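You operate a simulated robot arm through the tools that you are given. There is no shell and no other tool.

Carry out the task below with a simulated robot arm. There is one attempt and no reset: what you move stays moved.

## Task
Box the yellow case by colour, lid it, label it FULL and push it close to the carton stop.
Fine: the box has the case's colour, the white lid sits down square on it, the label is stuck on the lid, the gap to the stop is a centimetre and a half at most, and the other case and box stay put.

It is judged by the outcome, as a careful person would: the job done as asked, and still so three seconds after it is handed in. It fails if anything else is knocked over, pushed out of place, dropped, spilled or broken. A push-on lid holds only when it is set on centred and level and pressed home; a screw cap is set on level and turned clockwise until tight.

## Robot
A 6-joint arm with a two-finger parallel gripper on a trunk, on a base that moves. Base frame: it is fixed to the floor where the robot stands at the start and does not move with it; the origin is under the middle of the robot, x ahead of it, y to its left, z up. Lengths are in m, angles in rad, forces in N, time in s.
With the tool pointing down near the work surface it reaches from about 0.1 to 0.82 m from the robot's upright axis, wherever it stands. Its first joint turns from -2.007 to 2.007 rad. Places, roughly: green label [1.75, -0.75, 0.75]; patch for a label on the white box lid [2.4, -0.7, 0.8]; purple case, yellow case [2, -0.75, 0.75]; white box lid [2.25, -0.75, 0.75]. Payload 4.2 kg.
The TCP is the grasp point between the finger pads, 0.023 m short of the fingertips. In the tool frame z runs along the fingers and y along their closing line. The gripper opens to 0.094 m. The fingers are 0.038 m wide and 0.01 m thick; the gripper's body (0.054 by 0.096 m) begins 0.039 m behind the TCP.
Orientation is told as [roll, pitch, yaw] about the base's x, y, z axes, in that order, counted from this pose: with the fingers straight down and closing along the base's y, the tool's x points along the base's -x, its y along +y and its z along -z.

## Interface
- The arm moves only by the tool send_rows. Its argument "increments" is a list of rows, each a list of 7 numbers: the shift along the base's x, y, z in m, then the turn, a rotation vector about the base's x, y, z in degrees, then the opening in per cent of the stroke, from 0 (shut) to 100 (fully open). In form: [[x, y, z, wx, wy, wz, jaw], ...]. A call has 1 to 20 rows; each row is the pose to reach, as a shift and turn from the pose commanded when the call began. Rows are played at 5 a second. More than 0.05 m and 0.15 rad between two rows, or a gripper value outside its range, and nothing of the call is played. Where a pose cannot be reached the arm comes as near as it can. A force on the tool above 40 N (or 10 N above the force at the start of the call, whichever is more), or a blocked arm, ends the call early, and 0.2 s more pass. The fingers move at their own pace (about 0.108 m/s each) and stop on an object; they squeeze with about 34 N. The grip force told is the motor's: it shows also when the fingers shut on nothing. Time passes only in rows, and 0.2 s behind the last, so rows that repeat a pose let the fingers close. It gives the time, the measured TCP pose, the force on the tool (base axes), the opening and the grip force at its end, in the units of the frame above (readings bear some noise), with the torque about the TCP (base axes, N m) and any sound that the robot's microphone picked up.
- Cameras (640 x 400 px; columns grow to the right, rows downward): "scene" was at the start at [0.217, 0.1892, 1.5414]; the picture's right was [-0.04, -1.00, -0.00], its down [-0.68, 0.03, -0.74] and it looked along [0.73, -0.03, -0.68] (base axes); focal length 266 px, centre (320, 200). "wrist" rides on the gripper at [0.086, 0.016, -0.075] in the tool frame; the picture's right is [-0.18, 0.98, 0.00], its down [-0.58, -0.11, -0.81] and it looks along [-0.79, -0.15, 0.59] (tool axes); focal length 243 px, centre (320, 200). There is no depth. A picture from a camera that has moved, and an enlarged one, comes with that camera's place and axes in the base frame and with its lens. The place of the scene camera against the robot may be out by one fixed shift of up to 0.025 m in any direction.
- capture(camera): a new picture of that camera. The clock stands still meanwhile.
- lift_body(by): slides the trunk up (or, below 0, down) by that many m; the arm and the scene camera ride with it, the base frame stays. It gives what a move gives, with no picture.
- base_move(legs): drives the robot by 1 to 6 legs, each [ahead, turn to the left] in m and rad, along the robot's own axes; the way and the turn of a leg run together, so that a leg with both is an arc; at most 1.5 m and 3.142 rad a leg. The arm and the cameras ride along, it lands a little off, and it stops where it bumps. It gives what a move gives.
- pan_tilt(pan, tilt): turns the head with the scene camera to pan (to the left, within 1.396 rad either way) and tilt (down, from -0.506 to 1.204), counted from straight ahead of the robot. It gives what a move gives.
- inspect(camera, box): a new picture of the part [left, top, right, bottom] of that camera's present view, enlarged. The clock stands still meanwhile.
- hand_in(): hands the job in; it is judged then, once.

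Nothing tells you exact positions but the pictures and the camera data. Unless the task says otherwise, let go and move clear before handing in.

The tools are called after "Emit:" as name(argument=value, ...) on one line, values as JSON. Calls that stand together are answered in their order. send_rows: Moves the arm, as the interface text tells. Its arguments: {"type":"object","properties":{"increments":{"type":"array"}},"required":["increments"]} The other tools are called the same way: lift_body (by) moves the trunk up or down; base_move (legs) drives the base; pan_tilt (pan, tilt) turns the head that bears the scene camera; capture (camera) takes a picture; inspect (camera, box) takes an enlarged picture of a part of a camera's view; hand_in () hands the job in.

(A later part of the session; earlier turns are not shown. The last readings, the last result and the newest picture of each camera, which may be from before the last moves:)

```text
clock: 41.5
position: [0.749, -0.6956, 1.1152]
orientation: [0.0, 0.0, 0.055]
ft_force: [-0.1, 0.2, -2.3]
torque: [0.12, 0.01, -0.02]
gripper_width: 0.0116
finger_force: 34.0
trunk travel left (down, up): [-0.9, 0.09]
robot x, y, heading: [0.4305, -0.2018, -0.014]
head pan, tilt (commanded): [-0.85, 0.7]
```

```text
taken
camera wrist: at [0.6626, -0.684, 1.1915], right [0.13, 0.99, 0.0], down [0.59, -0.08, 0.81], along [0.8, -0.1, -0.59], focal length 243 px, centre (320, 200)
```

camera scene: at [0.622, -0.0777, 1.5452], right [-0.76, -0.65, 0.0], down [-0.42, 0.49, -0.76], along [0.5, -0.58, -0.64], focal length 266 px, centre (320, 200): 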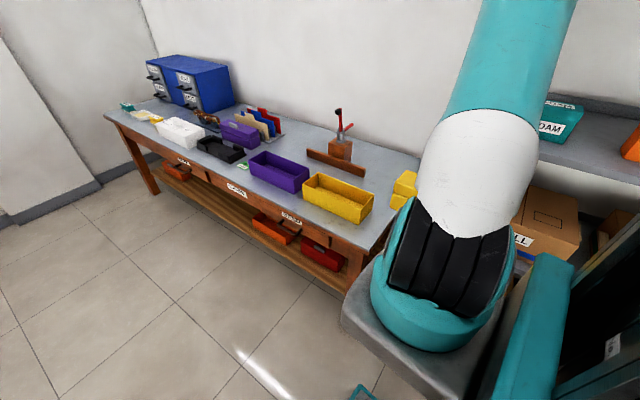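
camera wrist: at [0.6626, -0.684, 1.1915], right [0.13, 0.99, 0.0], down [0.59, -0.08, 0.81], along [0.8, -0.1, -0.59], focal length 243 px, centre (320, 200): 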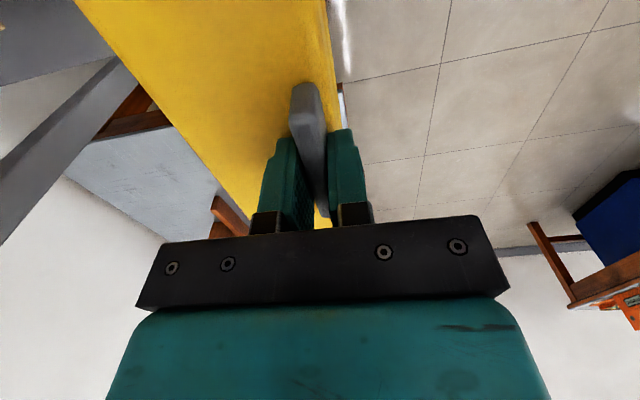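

Now the yellow box and the stop are clearly visible to the scene camera. I'll zoom in on them.

Emit:
inspect(camera="scene", box=[230, 90, 420, 240])

Emit:
inspect(camera="scene", box=[290, 150, 400, 230])

```text
2.67 times, centred on (325, 165) of scene
camera zoom: at [0.622, -0.0777, 1.5452], right [-0.76, -0.65, 0.0], down [-0.42, 0.49, -0.76], along [0.5, -0.58, -0.64], focal length 709 px, centre (307, 293)
```

zoom: 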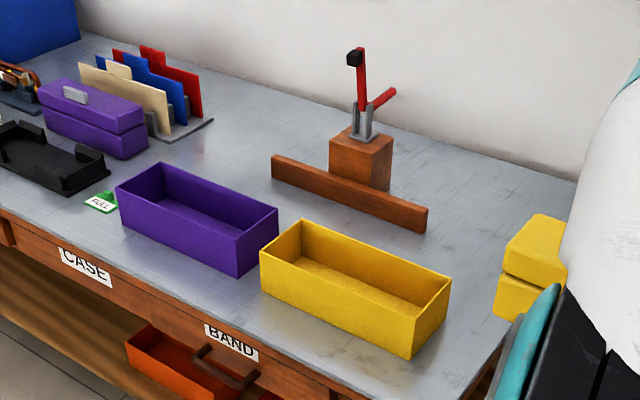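

```text
5.00 times, centred on (345, 190) of scene
camera zoom: at [0.622, -0.0777, 1.5452], right [-0.76, -0.65, 0.0], down [-0.42, 0.49, -0.76], along [0.5, -0.58, -0.64], focal length 1329 px, centre (195, 250)
```

zoom: 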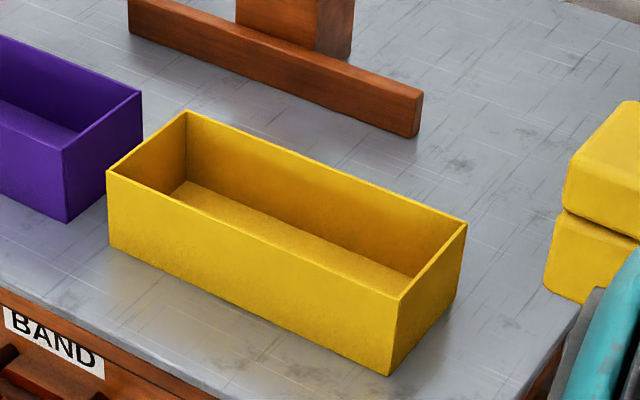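

I can see the yellow box (rim roughly from x 1.00 to 1.30, y -0.74 to -0.89, yawed ~6°) and the stop bar about 0.2 m behind it. I'll calibrate the scene camera's fixed shift by viewing the label and other things I've already measured with the wrist.

Emit:
inspect(camera="scene", box=[225, 150, 275, 180])

Emit:
inspect(camera="scene", box=[290, 100, 370, 160])

Emit:
inspect(camera="scene", box=[140, 100, 270, 180])

```text
12.80 times, centred on (250, 165) of scene
camera zoom: at [0.622, -0.0777, 1.5452], right [-0.76, -0.65, 0.0], down [-0.42, 0.49, -0.76], along [0.5, -0.58, -0.64], focal length 3401 px, centre (1216, 648)
```

zoom: 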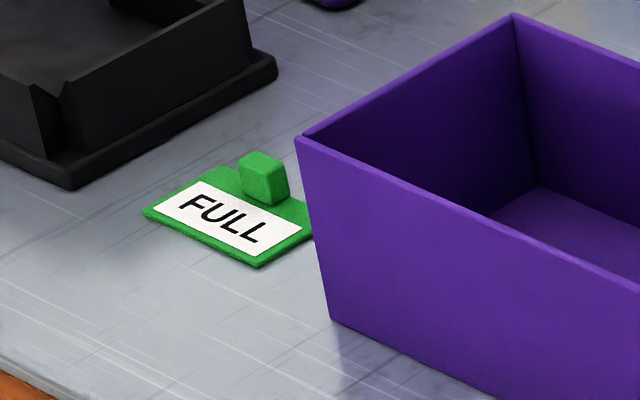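

```text
6.67 times, centred on (330, 130) of scene
camera zoom: at [0.622, -0.0777, 1.5452], right [-0.76, -0.65, 0.0], down [-0.42, 0.49, -0.76], along [0.5, -0.58, -0.64], focal length 1772 px, centre (253, 667)
```

zoom: 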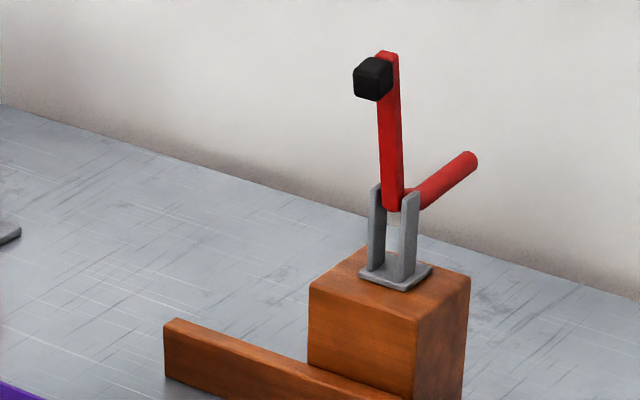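

```text
4.92 times, centred on (205, 140) of scene
camera zoom: at [0.622, -0.0777, 1.5452], right [-0.76, -0.65, 0.0], down [-0.42, 0.49, -0.76], along [0.5, -0.58, -0.64], focal length 1308 px, centre (886, 495)
```

zoom: 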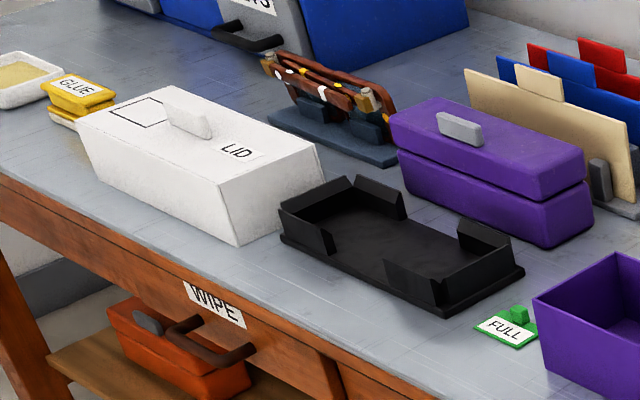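

With table top at z ≈ 0.757, the yellow box centre comes out near (1.154, -0.813), yaw ≈ 5.5°, inside just larger than the case (about 0.258 × 0.082 m, hanging 28 mm behind the handle). From here it's about 0.7 m from the arm's axis, reachable, and the scene camera can watch; I'll move over at height.

Emit:
send_rows(increments=[[0.04, -0.01, 0, 0, 0, 0.4, 0], [0.08, -0.02, 0, 0, 0, 0.8, 0], [0.12, -0.03, 0, 0, 0, 1.2, 0], [0.16, -0.04, 0, 0, 0, 1.6, 0], [0.2, -0.05, 0, 0, 0, 2.0, 0], [0.24, -0.06, 0, 0, 0, 2.4, 0], [0.28, -0.07, 0, 0, 0, 2.8, 0], [0.32, -0.08, 0, 0, 0, 3.2, 0], [0.36, -0.085, 0, 0, 0, 3.2, 0], [0.39, -0.087, 0, 0, 0, 3.2, 0], [0.402, -0.089, 0, 0, 0, 3.2, 0], [0.402, -0.089, 0, 0, 0, 3.2, 0]])

Emit:
capture(camera="scene")

Emit:
capture(camera="wrist")

```text
clock: 44.1
position: [1.134, -0.7712, 1.1143]
orientation: [0.001, 0.0, 0.113]
ft_force: [-0.3, 0.4, -2.5]
torque: [0.05, 0.02, -0.02]
gripper_width: 0.0117
finger_force: 33.9
out of reach, approached as far as the arm can: row 10, 11, 12
trunk travel left (down, up): [-0.9, 0.09]
robot x, y, heading: [0.4311, -0.2038, -0.018]
head pan, tilt (commanded): [-0.85, 0.7]
```

```text
taken
camera scene: at [0.622, -0.0777, 1.5452], right [-0.76, -0.65, 0.0], down [-0.42, 0.49, -0.76], along [0.5, -0.58, -0.64], focal length 266 px, centre (320, 200)
```

scene: 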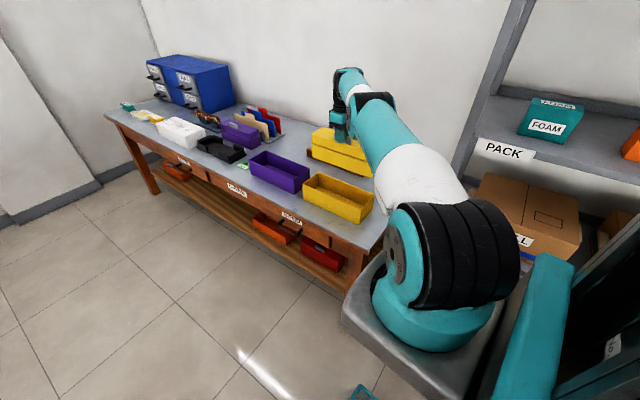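

```text
taken
camera wrist: at [1.0456, -0.7638, 1.1908], right [0.07, 1.0, 0.0], down [0.59, -0.04, 0.81], along [0.8, -0.06, -0.59], focal length 243 px, centre (320, 200)
```

wrist: 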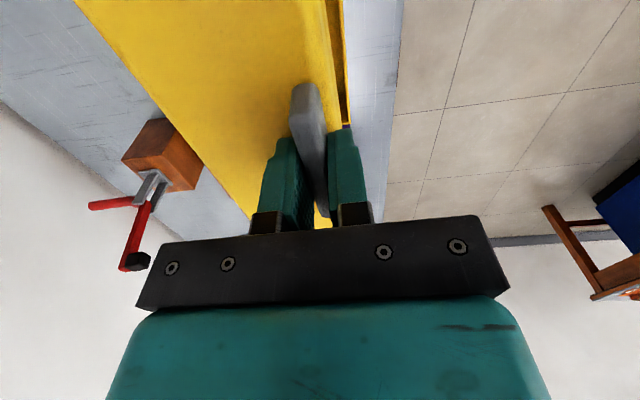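

The scene camera sees box and case well; the reach is just short. I'll drive 0.1 m forward and correct the arm.

Emit:
base_move(legs=[[0.1, 0]])

Emit:
capture(camera="scene")

```text
clock: 45.2
position: [1.2351, -0.7717, 1.1152]
orientation: [0.002, 0.0, 0.112]
ft_force: [-0.5, 0.2, -2.6]
torque: [0.03, 0.01, 0.01]
gripper_width: 0.0117
finger_force: 34.0
trunk travel left (down, up): [-0.9, 0.09]
robot x, y, heading: [0.5355, -0.2067, -0.011]
head pan, tilt (commanded): [-0.85, 0.7]
```

```text
taken
camera scene: at [0.7233, -0.0787, 1.5452], right [-0.76, -0.65, 0.0], down [-0.42, 0.49, -0.76], along [0.5, -0.58, -0.64], focal length 266 px, centre (320, 200)
```

scene: 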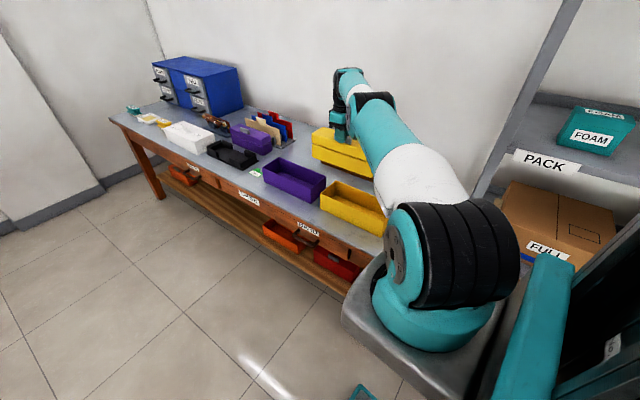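

Now I bring the case over the box's centre, still high, and compare in both cameras.

Emit:
send_rows(increments=[[-0.03, -0.005, 0, 0, 0, 0, 0], [-0.06, -0.009, 0, 0, 0, 0, 0], [-0.084, -0.0126, 0, 0, 0, 0, 0], [-0.084, -0.0126, -0.03, 0, 0, 0, 0], [-0.084, -0.0126, -0.06, 0, 0, 0, 0], [-0.084, -0.0126, -0.08, 0, 0, 0, 0], [-0.084, -0.0126, -0.08, 0, 0, 0, 0]])

Emit:
inspect(camera="scene", box=[270, 80, 430, 240])

Emit:
inspect(camera="wrist", box=[200, 0, 440, 220])

```text
clock: 46.8
position: [1.1506, -0.7842, 1.035]
orientation: [0.0, 0.0, 0.114]
ft_force: [0.2, -0.2, -2.6]
torque: [0.09, 0.0, 0.01]
gripper_width: 0.0114
finger_force: 33.8
trunk travel left (down, up): [-0.9, 0.09]
robot x, y, heading: [0.5272, -0.2049, -0.013]
head pan, tilt (commanded): [-0.85, 0.7]
```

```text
2.50 times, centred on (350, 160) of scene
camera zoom: at [0.7234, -0.0789, 1.5452], right [-0.76, -0.65, 0.0], down [-0.42, 0.49, -0.76], along [0.5, -0.58, -0.64], focal length 664 px, centre (245, 300)
```

zoom: 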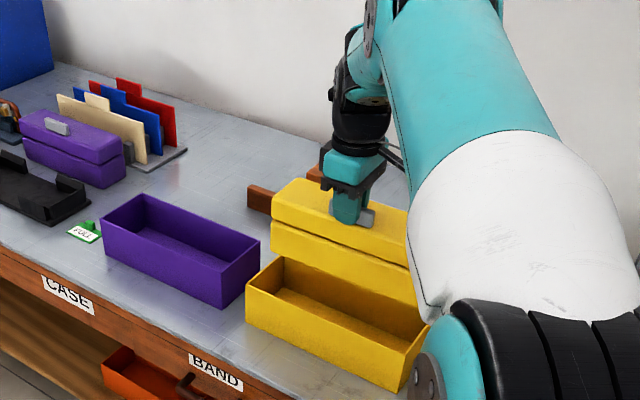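

```text
1.82 times, centred on (320, 110) of wrist
camera zoom: at [1.0636, -0.7769, 1.1105], right [0.07, 1.0, 0.0], down [0.59, -0.04, 0.81], along [0.8, -0.06, -0.59], focal length 441 px, centre (320, 364)
```

zoom: 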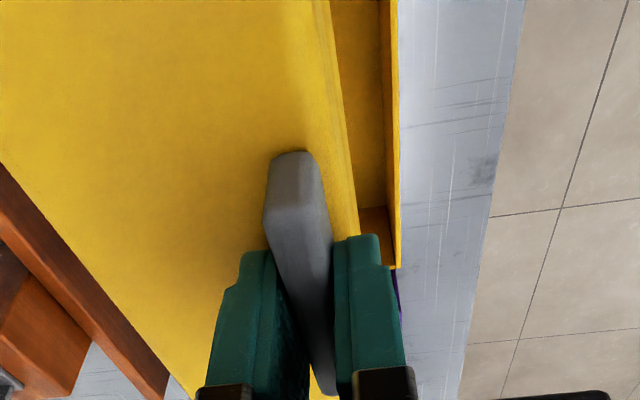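

The wrist view shows the box's front rim about 11 mm nearer the front than the scene estimate, so I shift the case +8.5 mm in y and +6 mm in x, and lower to just above the rim.

Emit:
send_rows(increments=[[0.003, 0.004, -0.015, 0, 0, 0, 0], [0.006, 0.0085, -0.03, 0, 0, 0, 0], [0.006, 0.0085, -0.045, 0, 0, 0, 0], [0.006, 0.0085, -0.045, 0, 0, 0, 0]])

Emit:
inspect(camera="scene", box=[300, 110, 430, 240])

Emit:
inspect(camera="wrist", box=[200, 0, 440, 220])

```text
clock: 47.8
position: [1.1568, -0.775, 0.99]
orientation: [-0.001, -0.001, 0.114]
ft_force: [-1.1, 1.1, -3.4]
torque: [0.08, -0.01, 0.01]
gripper_width: 0.0116
finger_force: 34.1
trunk travel left (down, up): [-0.9, 0.09]
robot x, y, heading: [0.5334, -0.2062, -0.014]
head pan, tilt (commanded): [-0.85, 0.7]
```

```text
3.08 times, centred on (365, 175) of scene
camera zoom: at [0.7234, -0.0788, 1.5452], right [-0.76, -0.65, 0.0], down [-0.42, 0.49, -0.76], along [0.5, -0.58, -0.64], focal length 818 px, centre (182, 277)
```

zoom: 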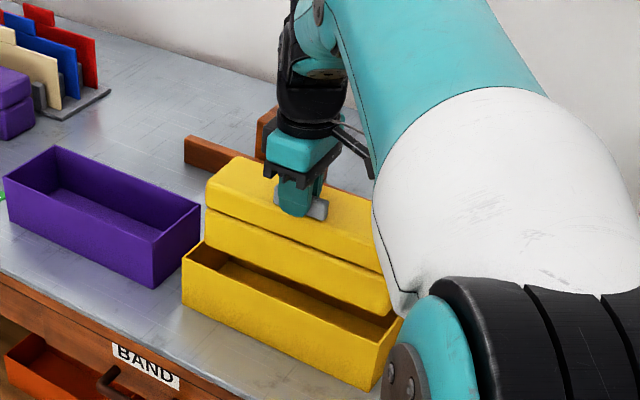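

```text
1.82 times, centred on (320, 110) of wrist
camera zoom: at [1.0694, -0.7688, 1.0664], right [0.07, 1.0, 0.0], down [0.59, -0.04, 0.81], along [0.8, -0.06, -0.59], focal length 441 px, centre (320, 364)
```

zoom: 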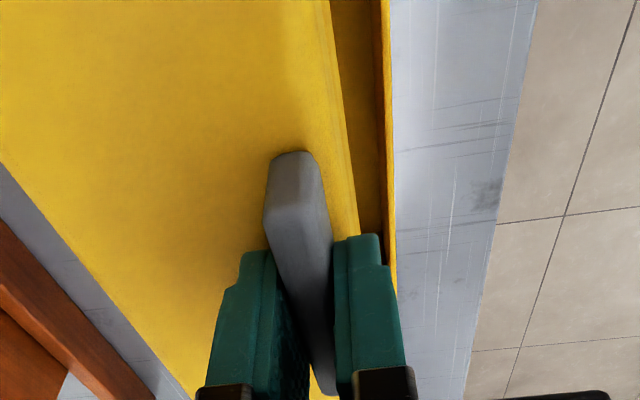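

The front gap is about 15 mm and the back gap about 10 mm. I'll zoom the scene camera on the visible +x end to check the lengthwise fit.

Emit:
inspect(camera="scene", box=[355, 140, 405, 190])

Emit:
inspect(camera="scene", box=[315, 145, 365, 195])

```text
8.00 times, centred on (380, 165) of scene
camera zoom: at [0.7234, -0.0788, 1.5452], right [-0.76, -0.65, 0.0], down [-0.42, 0.49, -0.76], along [0.5, -0.58, -0.64], focal length 2126 px, centre (-160, 480)
```

zoom: 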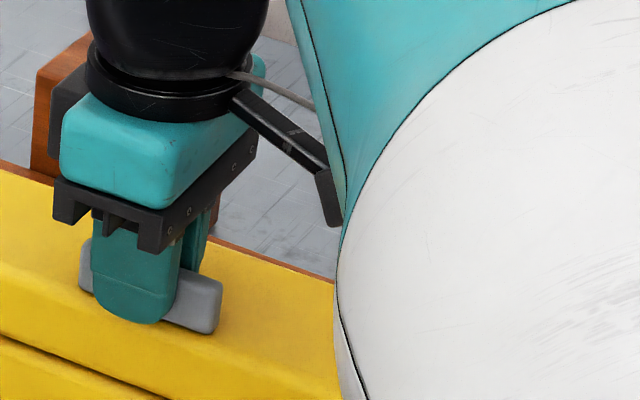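

```text
8.00 times, centred on (340, 170) of scene
camera zoom: at [0.7234, -0.0788, 1.5452], right [-0.76, -0.65, 0.0], down [-0.42, 0.49, -0.76], along [0.5, -0.58, -0.64], focal length 2126 px, centre (160, 440)
```

zoom: 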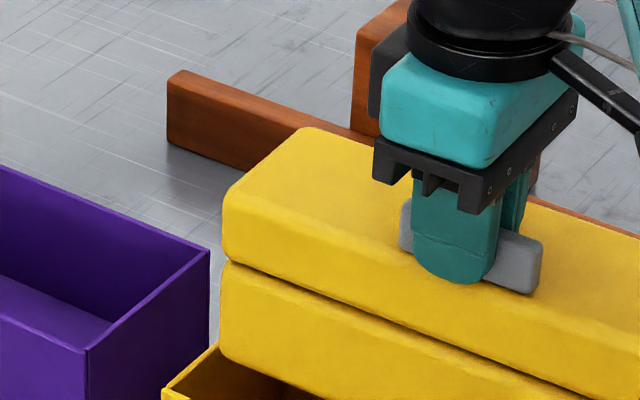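

There's roughly 5–9 mm to spare at the +x end. I'll lower slowly into the box, watching for contact.

Emit:
send_rows(increments=[[0, 0, -0.008, 0, 0, 0, 0], [0, 0, -0.016, 0, 0, 0, 0], [0, 0, -0.024, 0, 0, 0, 0], [0, 0, -0.032, 0, 0, 0, 0], [0, 0, -0.04, 0, 0, 0, 0], [0, 0, -0.04, 0, 0, 0, 0]])

Emit:
inspect(camera="scene", box=[315, 145, 395, 215])

Emit:
inspect(camera="wrist", box=[200, 0, 440, 220])

```text
clock: 49.2
position: [1.1565, -0.7756, 0.9525]
orientation: [0.0, 0.0, 0.114]
ft_force: [-0.6, -0.4, -2.8]
torque: [0.08, 0.0, -0.02]
gripper_width: 0.0117
finger_force: 33.7
trunk travel left (down, up): [-0.9, 0.09]
robot x, y, heading: [0.5318, -0.2094, -0.012]
head pan, tilt (commanded): [-0.85, 0.7]
```

```text
5.71 times, centred on (355, 180) of scene
camera zoom: at [0.7234, -0.0788, 1.5452], right [-0.76, -0.65, 0.0], down [-0.42, 0.49, -0.76], along [0.5, -0.58, -0.64], focal length 1518 px, centre (120, 314)
```

zoom: 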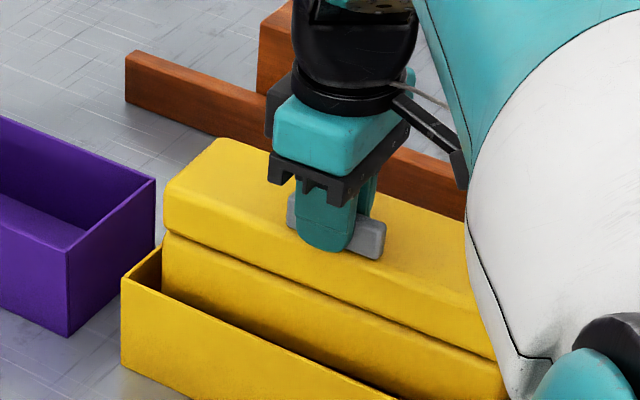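

```text
1.82 times, centred on (320, 110) of wrist
camera zoom: at [1.0692, -0.7685, 1.0271], right [0.07, 1.0, 0.0], down [0.59, -0.04, 0.81], along [0.8, -0.06, -0.59], focal length 441 px, centre (320, 364)
```

zoom: 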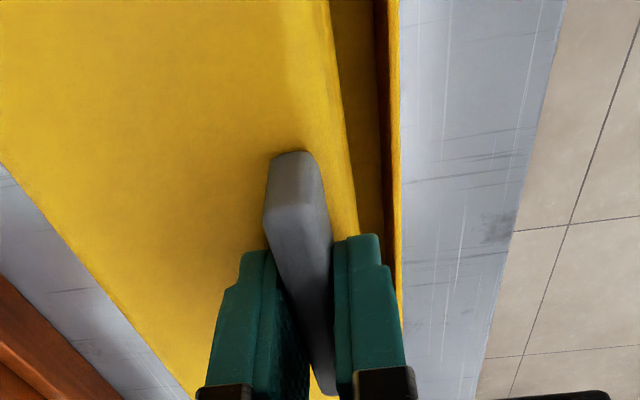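

The case is sliding in freely. I'll continue down until it rests on the floor of the box.

Emit:
send_rows(increments=[[0, 0, -0.01, 0, 0, 0, 0], [0, 0, -0.02, 0, 0, 0, 0], [0, 0, -0.03, 0, 0, 0, 0], [0, 0, -0.038, 0, 0, 0, 0], [0, 0, -0.044, 0, 0, 0, 0], [0, 0, -0.044, 0, 0, 0, 0]])

Emit:
inspect(camera="scene", box=[315, 145, 395, 215])

```text
clock: 50.6
position: [1.1573, -0.7763, 0.9045]
orientation: [0.001, 0.0, 0.112]
ft_force: [0.6, 0.6, -3.0]
torque: [0.12, 0.0, 0.0]
gripper_width: 0.0117
finger_force: 33.9
trunk travel left (down, up): [-0.9, 0.09]
robot x, y, heading: [0.5346, -0.2053, -0.014]
head pan, tilt (commanded): [-0.85, 0.7]
```

```text
5.71 times, centred on (355, 180) of scene
camera zoom: at [0.7234, -0.0788, 1.5452], right [-0.76, -0.65, 0.0], down [-0.42, 0.49, -0.76], along [0.5, -0.58, -0.64], focal length 1518 px, centre (120, 314)
```

zoom: 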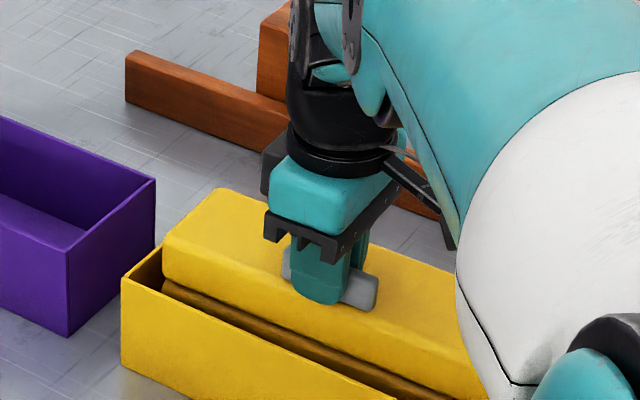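

Still hanging free (3 N). A few more millimetres down, in small steps, until it touches.

Emit:
send_rows(increments=[[0, 0, -0.002, 0, 0, 0, 0], [0, 0, -0.004, 0, 0, 0, 0], [0, 0, -0.006, 0, 0, 0, 0]])

```text
clock: 51.4
position: [1.1569, -0.7766, 0.8996]
orientation: [0.001, -0.002, 0.114]
ft_force: [0.9, -0.1, -2.5]
torque: [0.06, -0.01, -0.01]
gripper_width: 0.0115
finger_force: 34.4
trunk travel left (down, up): [-0.9, 0.09]
robot x, y, heading: [0.5294, -0.2052, -0.013]
head pan, tilt (commanded): [-0.85, 0.7]
```

Emit:
send_rows(increments=[[0, 0, -0.001, 0, 0, 0, 0], [0, 0, -0.002, 0, 0, 0, 0], [0, 0, -0.003, 0, 0, 0, 0], [0, 0, -0.003, 0, 0, 0, 0]])

```text
clock: 52.4
position: [1.157, -0.7764, 0.8984]
orientation: [0.0, -0.001, 0.113]
ft_force: [-0.3, -0.3, -2.8]
torque: [0.1, -0.01, -0.02]
gripper_width: 0.0118
finger_force: 34.5
trunk travel left (down, up): [-0.9, 0.09]
robot x, y, heading: [0.5359, -0.2092, -0.013]
head pan, tilt (commanded): [-0.85, 0.7]
```

Still free; I continue in millimetre steps.

Emit:
send_rows(increments=[[0, 0, -0.001, 0, 0, 0, 0], [0, 0, -0.002, 0, 0, 0, 0], [0, 0, -0.003, 0, 0, 0, 0], [0, 0, -0.004, 0, 0, 0, 0]])

Emit:
inspect(camera="scene", box=[315, 145, 395, 215])

```text
clock: 53.4
position: [1.1565, -0.7758, 0.8944]
orientation: [0.0, -0.001, 0.114]
ft_force: [-0.1, 1.6, 3.3]
torque: [-0.08, 0.3, -0.02]
gripper_width: 0.0119
finger_force: 33.8
trunk travel left (down, up): [-0.9, 0.09]
robot x, y, heading: [0.5305, -0.2068, -0.013]
head pan, tilt (commanded): [-0.85, 0.7]
```

```text
5.71 times, centred on (355, 180) of scene
camera zoom: at [0.7232, -0.0785, 1.5453], right [-0.76, -0.65, 0.0], down [-0.42, 0.49, -0.76], along [0.5, -0.58, -0.64], focal length 1518 px, centre (120, 314)
```

zoom: 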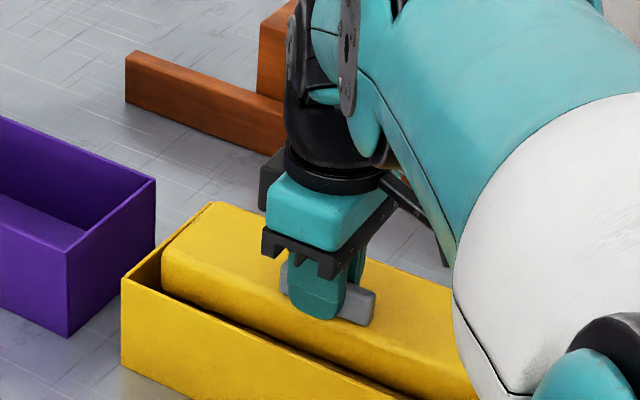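

The case has touched down on the box floor (bottom at ≈ 0.757). I'll open the fingers and rise.

Emit:
send_rows(increments=[[0, 0, 0.001, 0, 0, 0, 15], [0, 0, 0.001, 0, 0, 0, 40], [0, 0, 0.001, 0, 0, 0, 40], [0, 0, 0.02, 0, 0, 0, 40], [0, 0, 0.05, 0, 0, 0, 40], [0, 0, 0.09, 0, 0, 0, 40]])

Emit:
capture(camera="wrist")

Emit:
inspect(camera="scene", box=[300, 120, 420, 230])

```text
clock: 54.8
position: [1.1565, -0.7758, 0.9833]
orientation: [0.002, -0.001, 0.111]
ft_force: [0.1, 0.1, -0.1]
torque: [-0.01, 0.01, 0.02]
gripper_width: 0.0376
finger_force: 0.1
trunk travel left (down, up): [-0.9, 0.09]
robot x, y, heading: [0.5302, -0.2024, -0.012]
head pan, tilt (commanded): [-0.85, 0.7]
```

```text
taken
camera wrist: at [1.0685, -0.7691, 1.0588], right [0.07, 1.0, 0.0], down [0.59, -0.04, 0.81], along [0.8, -0.06, -0.59], focal length 243 px, centre (320, 200)
```

wrist: 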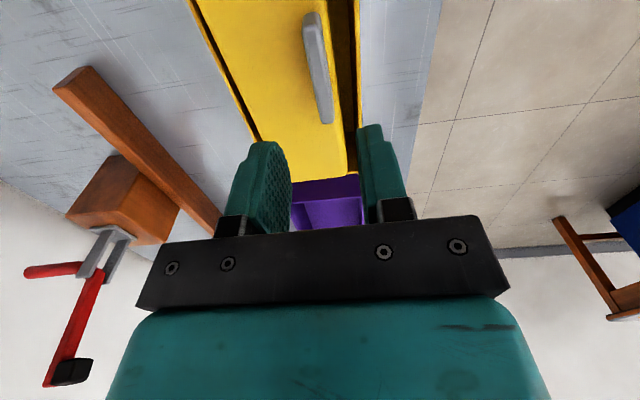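

```text
3.64 times, centred on (360, 175) of scene
camera zoom: at [0.7236, -0.079, 1.5451], right [-0.76, -0.65, 0.0], down [-0.42, 0.49, -0.76], along [0.5, -0.58, -0.64], focal length 966 px, centre (174, 291)
```

zoom: 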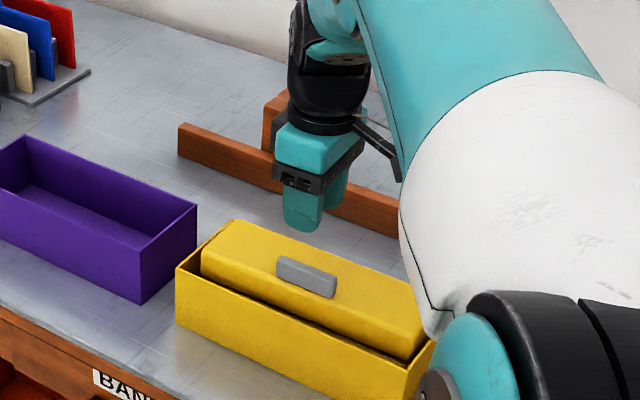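

The yellow case sits inside the yellow box. Now I'll pull back and up to measure the box's rim precisely with the wrist camera before fetching the lid.

Emit:
send_rows(increments=[[-0.03, 0, 0.03, 0, 0, 0, 100], [-0.06, 0, 0.06, 0, 0, 0, 100], [-0.09, -0.005, 0.09, 0, 0, 0, 100], [-0.12, -0.01, 0.11, 0, 0, 0, 100], [-0.16, -0.015, 0.12, 0, 0, 0, 100], [-0.2, -0.02, 0.12, 0, 0, 0, 100], [-0.2, -0.02, 0.12, 0, 0, 0, 100]])

Emit:
capture(camera="wrist")

Emit:
inspect(camera="wrist", box=[220, 0, 420, 220])

Emit:
inspect(camera="scene", box=[300, 120, 420, 230])

```text
clock: 56.4
position: [0.9569, -0.7947, 1.1027]
orientation: [0.0, 0.0, 0.113]
ft_force: [0.5, 0.4, 0.5]
torque: [0.0, -0.02, 0.02]
gripper_width: 0.0941
finger_force: 0.0
trunk travel left (down, up): [-0.9, 0.09]
robot x, y, heading: [0.532, -0.2011, -0.011]
head pan, tilt (commanded): [-0.85, 0.7]
```

```text
taken
camera wrist: at [0.8697, -0.7881, 1.1783], right [0.07, 1.0, 0.0], down [0.59, -0.04, 0.81], along [0.8, -0.06, -0.59], focal length 243 px, centre (320, 200)
```

wrist: 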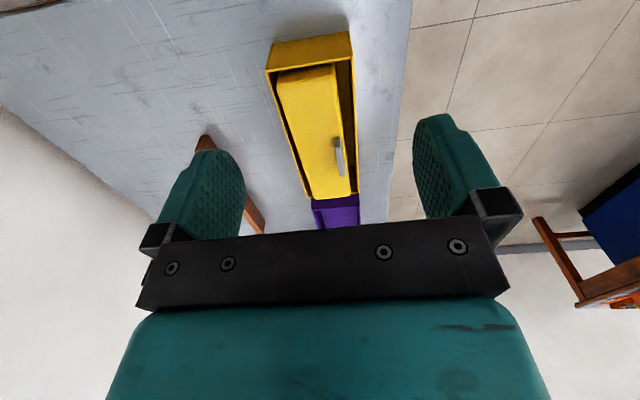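

```text
1.82 times, centred on (320, 110) of wrist
camera zoom: at [0.8697, -0.7881, 1.1783], right [0.07, 1.0, 0.0], down [0.59, -0.04, 0.81], along [0.8, -0.06, -0.59], focal length 441 px, centre (320, 364)
```

zoom: 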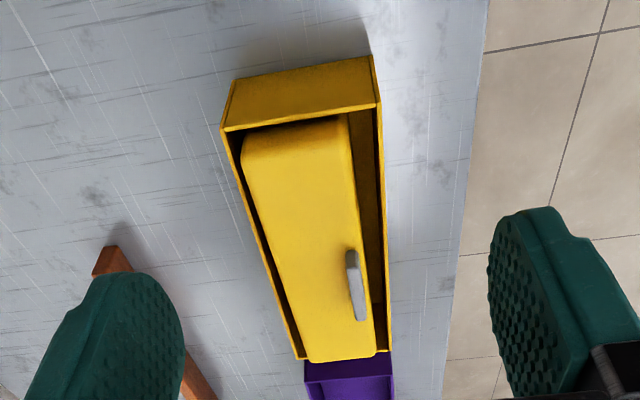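

```text
3.64 times, centred on (360, 175) of scene
camera zoom: at [0.7232, -0.0787, 1.5452], right [-0.76, -0.65, 0.0], down [-0.42, 0.49, -0.76], along [0.5, -0.58, -0.64], focal length 966 px, centre (174, 291)
```

zoom: 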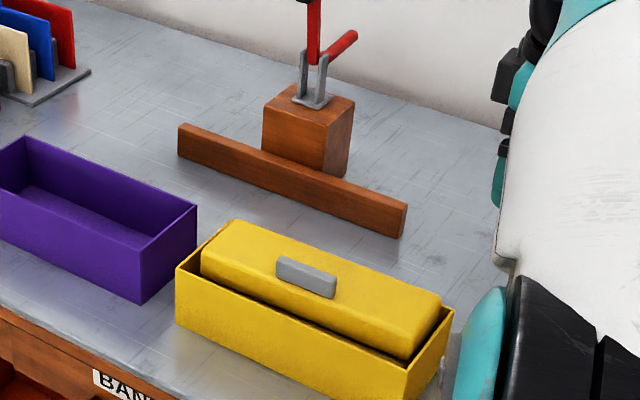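

The box measures about 0.290 × 0.1175 m, centre (1.166, -0.803), yaw ≈ 4.6°, rim z ≈ 0.841. Now I'll pull the arm in a bit and drive to the white lid.

Emit:
send_rows(increments=[[0, 0.04, 0.005, 0, 0, 0, 100], [0, 0.08, 0.01, 0, 0, 0, 100], [0, 0.12, 0.01, 0, 0, 0, 100], [0, 0.14, 0.01, 0, 0, 0, 100]])

Emit:
base_move(legs=[[0, 0.015], [1.2, 0]])

Emit:
capture(camera="wrist")

Emit:
capture(camera="scene")

```text
clock: 57.4
position: [0.9572, -0.6533, 1.1118]
orientation: [0.0, -0.001, 0.112]
ft_force: [-0.4, -0.8, 0.0]
torque: [0.02, 0.02, 0.03]
gripper_width: 0.0941
finger_force: 0.0
trunk travel left (down, up): [-0.9, 0.09]
robot x, y, heading: [0.5306, -0.2024, -0.011]
head pan, tilt (commanded): [-0.85, 0.7]
```

```text
clock: 63.8
position: [2.1564, -0.6422, 1.1118]
orientation: [0.0, 0.0, 0.131]
ft_force: [0.0, -0.2, 0.2]
torque: [-0.04, 0.0, 0.02]
gripper_width: 0.0937
finger_force: 0.1
trunk travel left (down, up): [-0.9, 0.09]
robot x, y, heading: [1.7263, -0.2009, 0.011]
head pan, tilt (commanded): [-0.85, 0.7]
```

```text
taken
camera wrist: at [2.0696, -0.6374, 1.1885], right [0.06, 1.0, 0.0], down [0.59, -0.03, 0.81], along [0.81, -0.04, -0.59], focal length 243 px, centre (320, 200)
```

wrist: 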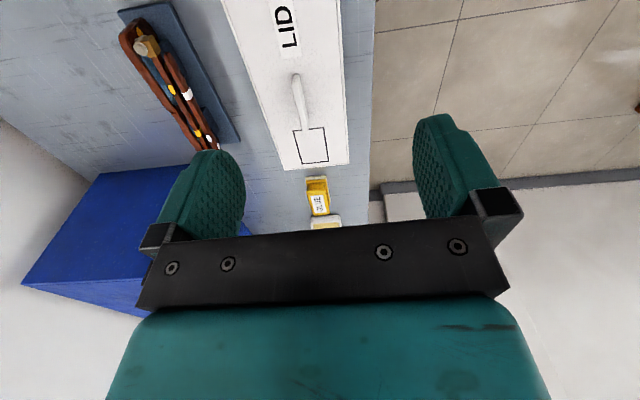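

```text
taken
camera scene: at [1.9127, -0.0713, 1.5452], right [-0.75, -0.66, 0.0], down [-0.43, 0.48, -0.76], along [0.51, -0.57, -0.64], focal length 266 px, centre (320, 200)
```

scene: 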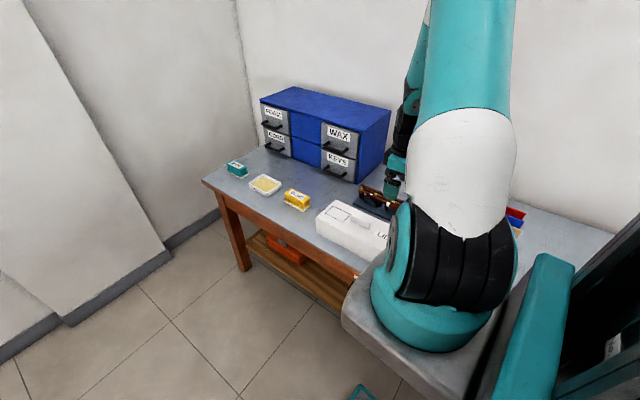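

I'm beside the lid now: handle in its middle, "LID" text at the -x end, label patch outlined at the +x end. I'll zoom on it and the small items further along.

Emit:
inspect(camera="wrist", box=[200, 0, 420, 230])

Emit:
inspect(camera="scene", box=[210, 140, 330, 220])

Emit:
inspect(camera="scene", box=[300, 170, 420, 270])

```text
1.74 times, centred on (310, 115) of wrist
camera zoom: at [2.0696, -0.6374, 1.1885], right [0.06, 1.0, 0.0], down [0.59, -0.03, 0.81], along [0.81, -0.04, -0.59], focal length 422 px, centre (337, 348)
```

zoom: 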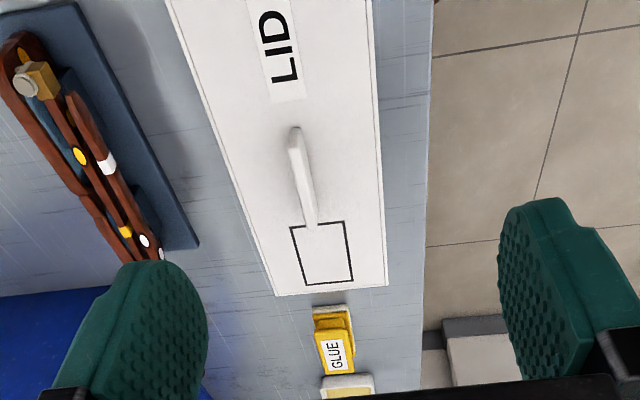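

```text
5.00 times, centred on (270, 180) of scene
camera zoom: at [1.9127, -0.0713, 1.5452], right [-0.75, -0.66, 0.0], down [-0.43, 0.48, -0.76], along [0.51, -0.57, -0.64], focal length 1329 px, centre (570, 300)
```

zoom: 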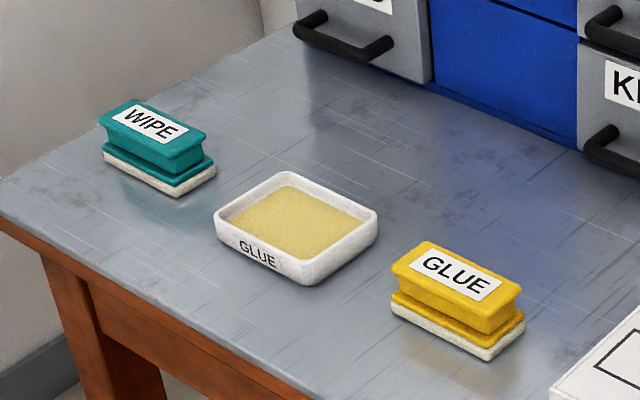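

```text
4.00 times, centred on (360, 220) of scene
camera zoom: at [1.9127, -0.0713, 1.5452], right [-0.75, -0.66, 0.0], down [-0.43, 0.48, -0.76], along [0.51, -0.57, -0.64], focal length 1063 px, centre (160, 120)
```

zoom: 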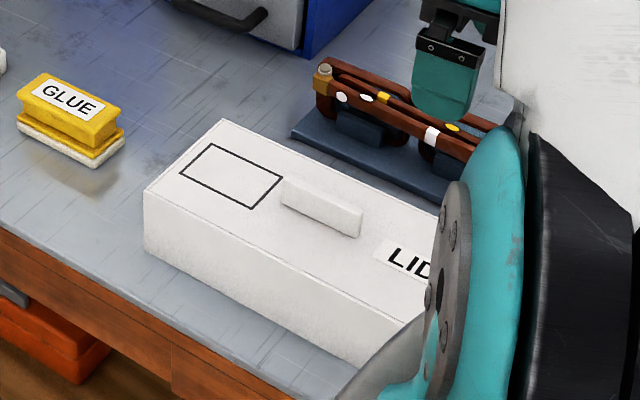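

There is a GLUE pad, a glue tray and a WIPE pad past the lid — glue may be needed for the label. First I measure the lid; I'll step the arm back in x for a full view of its top.

Emit:
send_rows(increments=[[-0.04, 0, 0.0, 0, 0, 0, 100], [-0.08, -0.005, 0.0, 0, 0, 0, 100], [-0.12, -0.01, 0.0, 0, 0, 0, 100], [-0.16, -0.015, 0.0, 0, 0, -1, 100], [-0.19, -0.02, 0.0, 0, 0, -2, 100], [-0.19, -0.02, 0, 0, 0, -2.5, 100]])

Emit:
inspect(camera="wrist", box=[220, 0, 420, 220])

Emit:
capture(camera="wrist")

```text
clock: 65.2
position: [1.9668, -0.6633, 1.1151]
orientation: [-0.001, 0.001, 0.088]
ft_force: [0.7, 0.6, -0.1]
torque: [0.01, 0.01, 0.02]
gripper_width: 0.0939
finger_force: 0.0
trunk travel left (down, up): [-0.9, 0.09]
robot x, y, heading: [1.7183, -0.2014, 0.003]
head pan, tilt (commanded): [-0.85, 0.7]
```

```text
1.82 times, centred on (320, 110) of wrist
camera zoom: at [1.8802, -0.6541, 1.1906], right [0.1, 1.0, 0.0], down [0.59, -0.06, 0.81], along [0.8, -0.08, -0.59], focal length 441 px, centre (320, 364)
```

zoom: 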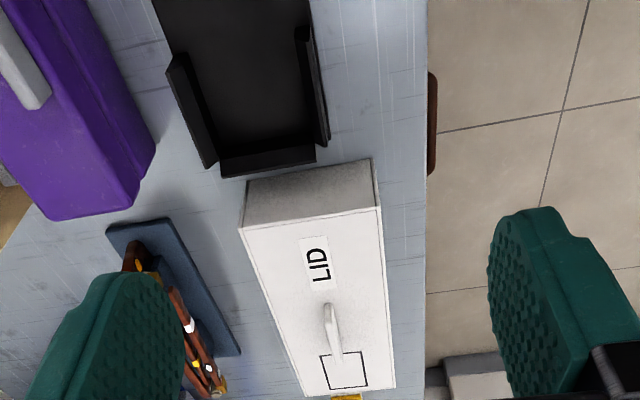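

```text
taken
camera wrist: at [1.8802, -0.6541, 1.1906], right [0.1, 1.0, 0.0], down [0.59, -0.06, 0.81], along [0.8, -0.08, -0.59], focal length 243 px, centre (320, 200)
```

wrist: 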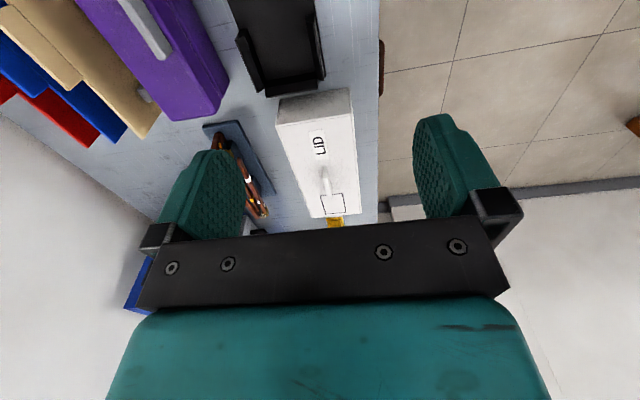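

The lid top is near z ≈ 0.838, about 0.30 × 0.13 m, and the patch centre near (2.378, -0.670). I'll fetch the label first (it's near (1.73, -0.72)), so I drive back 0.25 m.

Emit:
base_move(legs=[[-0.25, 0]])

Emit:
send_rows(increments=[[-0.02, -0.02, -0.04, 0, 0, 0, 100], [-0.03, -0.04, -0.08, 0, 0, 0, 80], [-0.03, -0.06, -0.12, 0, 0, 0, 60], [-0.03, -0.065, -0.16, 0, 0, 0, 60], [-0.03, -0.065, -0.19, 0, 0, 0, 60], [-0.03, -0.065, -0.19, 0, 0, 0, 60]])

Emit:
capture(camera="wrist")

Emit:
inspect(camera="wrist", box=[200, 0, 440, 200])

```text
clock: 67.0
position: [1.7221, -0.6641, 1.1147]
orientation: [0.001, 0.0, 0.091]
ft_force: [0.0, -0.1, 0.5]
torque: [0.02, 0.02, 0.0]
gripper_width: 0.0939
finger_force: 0.0
trunk travel left (down, up): [-0.9, 0.09]
robot x, y, heading: [1.4777, -0.1992, 0.01]
head pan, tilt (commanded): [-0.85, 0.7]
```

```text
clock: 68.4
position: [1.694, -0.7294, 0.9253]
orientation: [-0.001, 0.0, 0.09]
ft_force: [0.6, 0.2, 0.8]
torque: [-0.01, -0.01, 0.02]
gripper_width: 0.0563
finger_force: 0.1
trunk travel left (down, up): [-0.9, 0.09]
robot x, y, heading: [1.4721, -0.2027, 0.008]
head pan, tilt (commanded): [-0.85, 0.7]
```

```text
taken
camera wrist: at [1.6069, -0.7201, 1.0009], right [0.09, 1.0, 0.0], down [0.59, -0.06, 0.81], along [0.8, -0.08, -0.59], focal length 243 px, centre (320, 200)
```

wrist: 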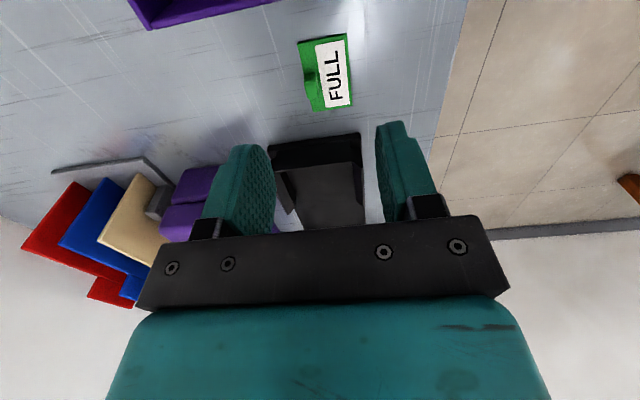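

```text
2.00 times, centred on (320, 100) of wrist
camera zoom: at [1.6069, -0.7201, 1.0009], right [0.09, 1.0, 0.0], down [0.59, -0.06, 0.81], along [0.8, -0.08, -0.59], focal length 485 px, centre (320, 400)
```

zoom: 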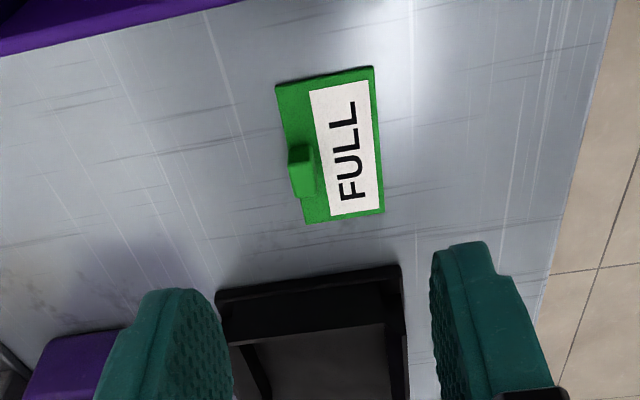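

The label's raised tab is near (1.733, -0.740), top z ≈ 0.776. I'll go over it and check before gripping.

Emit:
send_rows(increments=[[0.02, -0.005, -0.03, 0, 0, 0, 40], [0.0388, -0.0101, -0.06, 0, 0, 0, 40], [0.0388, -0.0101, -0.09, 0, 0, 0, 40], [0.0388, -0.0101, -0.115, 0, 0, 0, 40], [0.0388, -0.0101, -0.115, 0, 0, 0, 40]])

Emit:
inspect(camera="wrist", box=[200, 20, 440, 220])

```text
clock: 69.6
position: [1.7309, -0.7389, 0.8084]
orientation: [0.0, 0.002, 0.093]
ft_force: [0.4, 0.8, 0.7]
torque: [0.0, -0.01, 0.0]
gripper_width: 0.0375
finger_force: 0.1
trunk travel left (down, up): [-0.9, 0.09]
robot x, y, heading: [1.478, -0.2005, 0.008]
head pan, tilt (commanded): [-0.85, 0.7]
```

```text
2.00 times, centred on (320, 120) of wrist
camera zoom: at [1.6447, -0.7301, 0.8842], right [0.09, 1.0, 0.0], down [0.59, -0.06, 0.81], along [0.8, -0.08, -0.59], focal length 485 px, centre (320, 360)
```

zoom: 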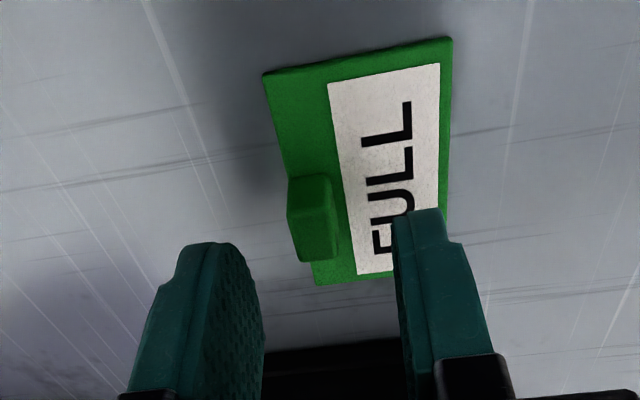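

Aligned well. I'll lower to straddle the tab, close and check.

Emit:
send_rows(increments=[[0.003, -0.0015, -0.01, 0, 0, 0, 40], [0.003, -0.0015, -0.017, 0, 0, 0, 40], [0.003, -0.0015, -0.021, 0, 0, 0, 40]])

Emit:
inspect(camera="wrist", box=[200, 20, 440, 220])

```text
clock: 70.4
position: [1.7351, -0.7404, 0.7881]
orientation: [0.0, -0.001, 0.092]
ft_force: [0.7, -0.9, 0.4]
torque: [0.02, 0.01, 0.0]
gripper_width: 0.0374
finger_force: 0.1
trunk travel left (down, up): [-0.9, 0.09]
robot x, y, heading: [1.4759, -0.2024, 0.008]
head pan, tilt (commanded): [-0.85, 0.7]
```

```text
2.00 times, centred on (320, 120) of wrist
camera zoom: at [1.6478, -0.7311, 0.8635], right [0.09, 1.0, 0.0], down [0.59, -0.06, 0.81], along [0.8, -0.08, -0.59], focal length 485 px, centre (320, 360)
```

zoom: 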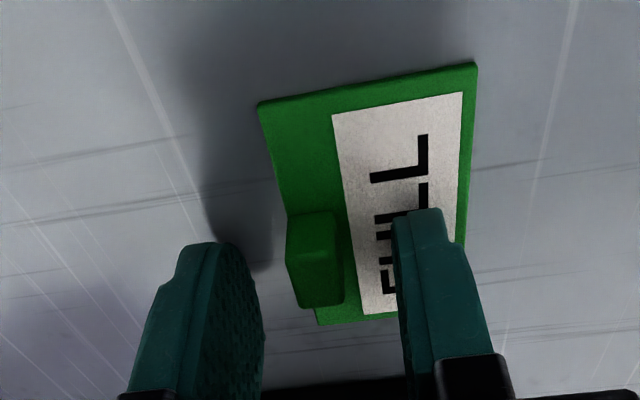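

Good. Closing on the tab.

Emit:
send_rows(increments=[[-0.002, 0, -0.001, 0, 0, 0, 40], [-0.002, 0, -0.001, 0, 0, 0, 0], [-0.002, 0, -0.001, 0, 0, 0, 0], [-0.002, 0, -0.001, 0, 0, 0, 0], [-0.002, 0, 0.01, 0, 0, 0, 0], [-0.002, 0, 0.03, 0, 0, 0, 0], [-0.002, 0, 0.03, 0, 0, 0, 0]])

Emit:
inspect(camera="wrist", box=[200, 20, 440, 220])

```text
clock: 72.0
position: [1.7319, -0.7407, 0.8177]
orientation: [0.0, 0.001, 0.092]
ft_force: [0.2, 0.4, 0.1]
torque: [0.02, -0.02, -0.01]
gripper_width: 0.01
finger_force: 34.2
trunk travel left (down, up): [-0.9, 0.09]
robot x, y, heading: [1.4739, -0.2023, 0.014]
head pan, tilt (commanded): [-0.85, 0.7]
```

```text
2.00 times, centred on (320, 120) of wrist
camera zoom: at [1.6449, -0.7319, 0.894], right [0.09, 1.0, 0.0], down [0.59, -0.06, 0.81], along [0.8, -0.07, -0.59], focal length 485 px, centre (320, 360)
```

zoom: 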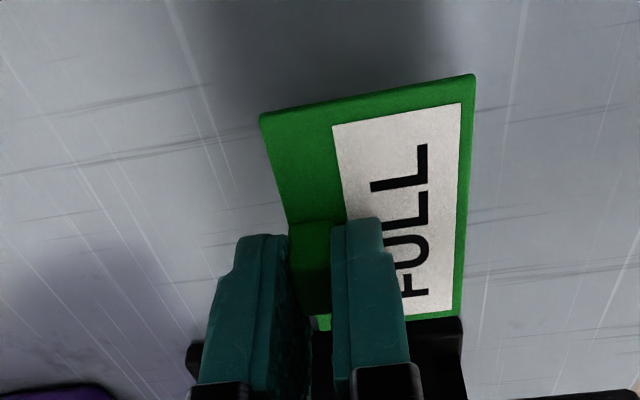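

The label is held level by its tab. I'll raise it and drive forward to the lid to lay it on the patch.

Emit:
send_rows(increments=[[0, 0.01, 0.045, 0, 0, 0, 0], [0, 0.02, 0.09, 0, 0, 0, 0], [0, 0.03, 0.135, 0, 0, 0, 0], [0, 0.04, 0.18, 0, 0, 0, 0], [0, 0.05, 0.22, 0, 0, 0, 0]])

Emit:
base_move(legs=[[0.42, 0]])

Emit:
capture(camera="wrist")

Emit:
capture(camera="scene")

```text
clock: 73.2
position: [1.7281, -0.691, 1.0391]
orientation: [0.002, -0.001, 0.093]
ft_force: [0.3, -0.1, 0.3]
torque: [0.03, 0.04, 0.01]
gripper_width: 0.0101
finger_force: 33.9
trunk travel left (down, up): [-0.9, 0.09]
robot x, y, heading: [1.4734, -0.201, 0.008]
head pan, tilt (commanded): [-0.85, 0.7]
```

```text
clock: 75.8
position: [2.1411, -0.6878, 1.0388]
orientation: [-0.001, -0.001, 0.092]
ft_force: [0.1, 0.8, 0.3]
torque: [0.01, 0.0, 0.03]
gripper_width: 0.01
finger_force: 34.2
trunk travel left (down, up): [-0.9, 0.09]
robot x, y, heading: [1.8886, -0.2003, 0.009]
head pan, tilt (commanded): [-0.85, 0.7]
```

```text
taken
camera wrist: at [2.0547, -0.6777, 1.1156], right [0.09, 1.0, 0.0], down [0.59, -0.06, 0.81], along [0.8, -0.07, -0.59], focal length 243 px, centre (320, 200)
```

wrist: 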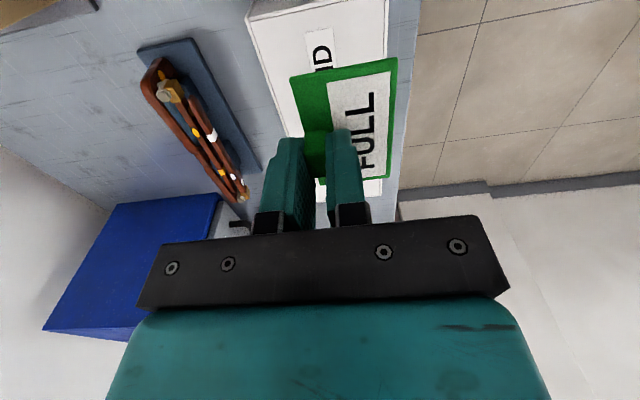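

```text
taken
camera scene: at [2.078, -0.0681, 1.5452], right [-0.74, -0.67, 0.0], down [-0.43, 0.48, -0.76], along [0.51, -0.57, -0.64], focal length 266 px, centre (320, 200)
```

scene: 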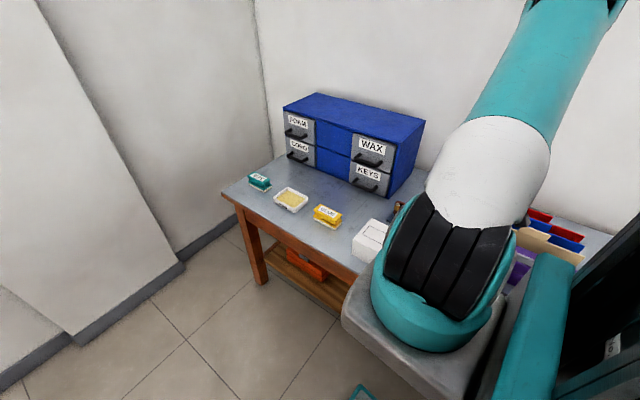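

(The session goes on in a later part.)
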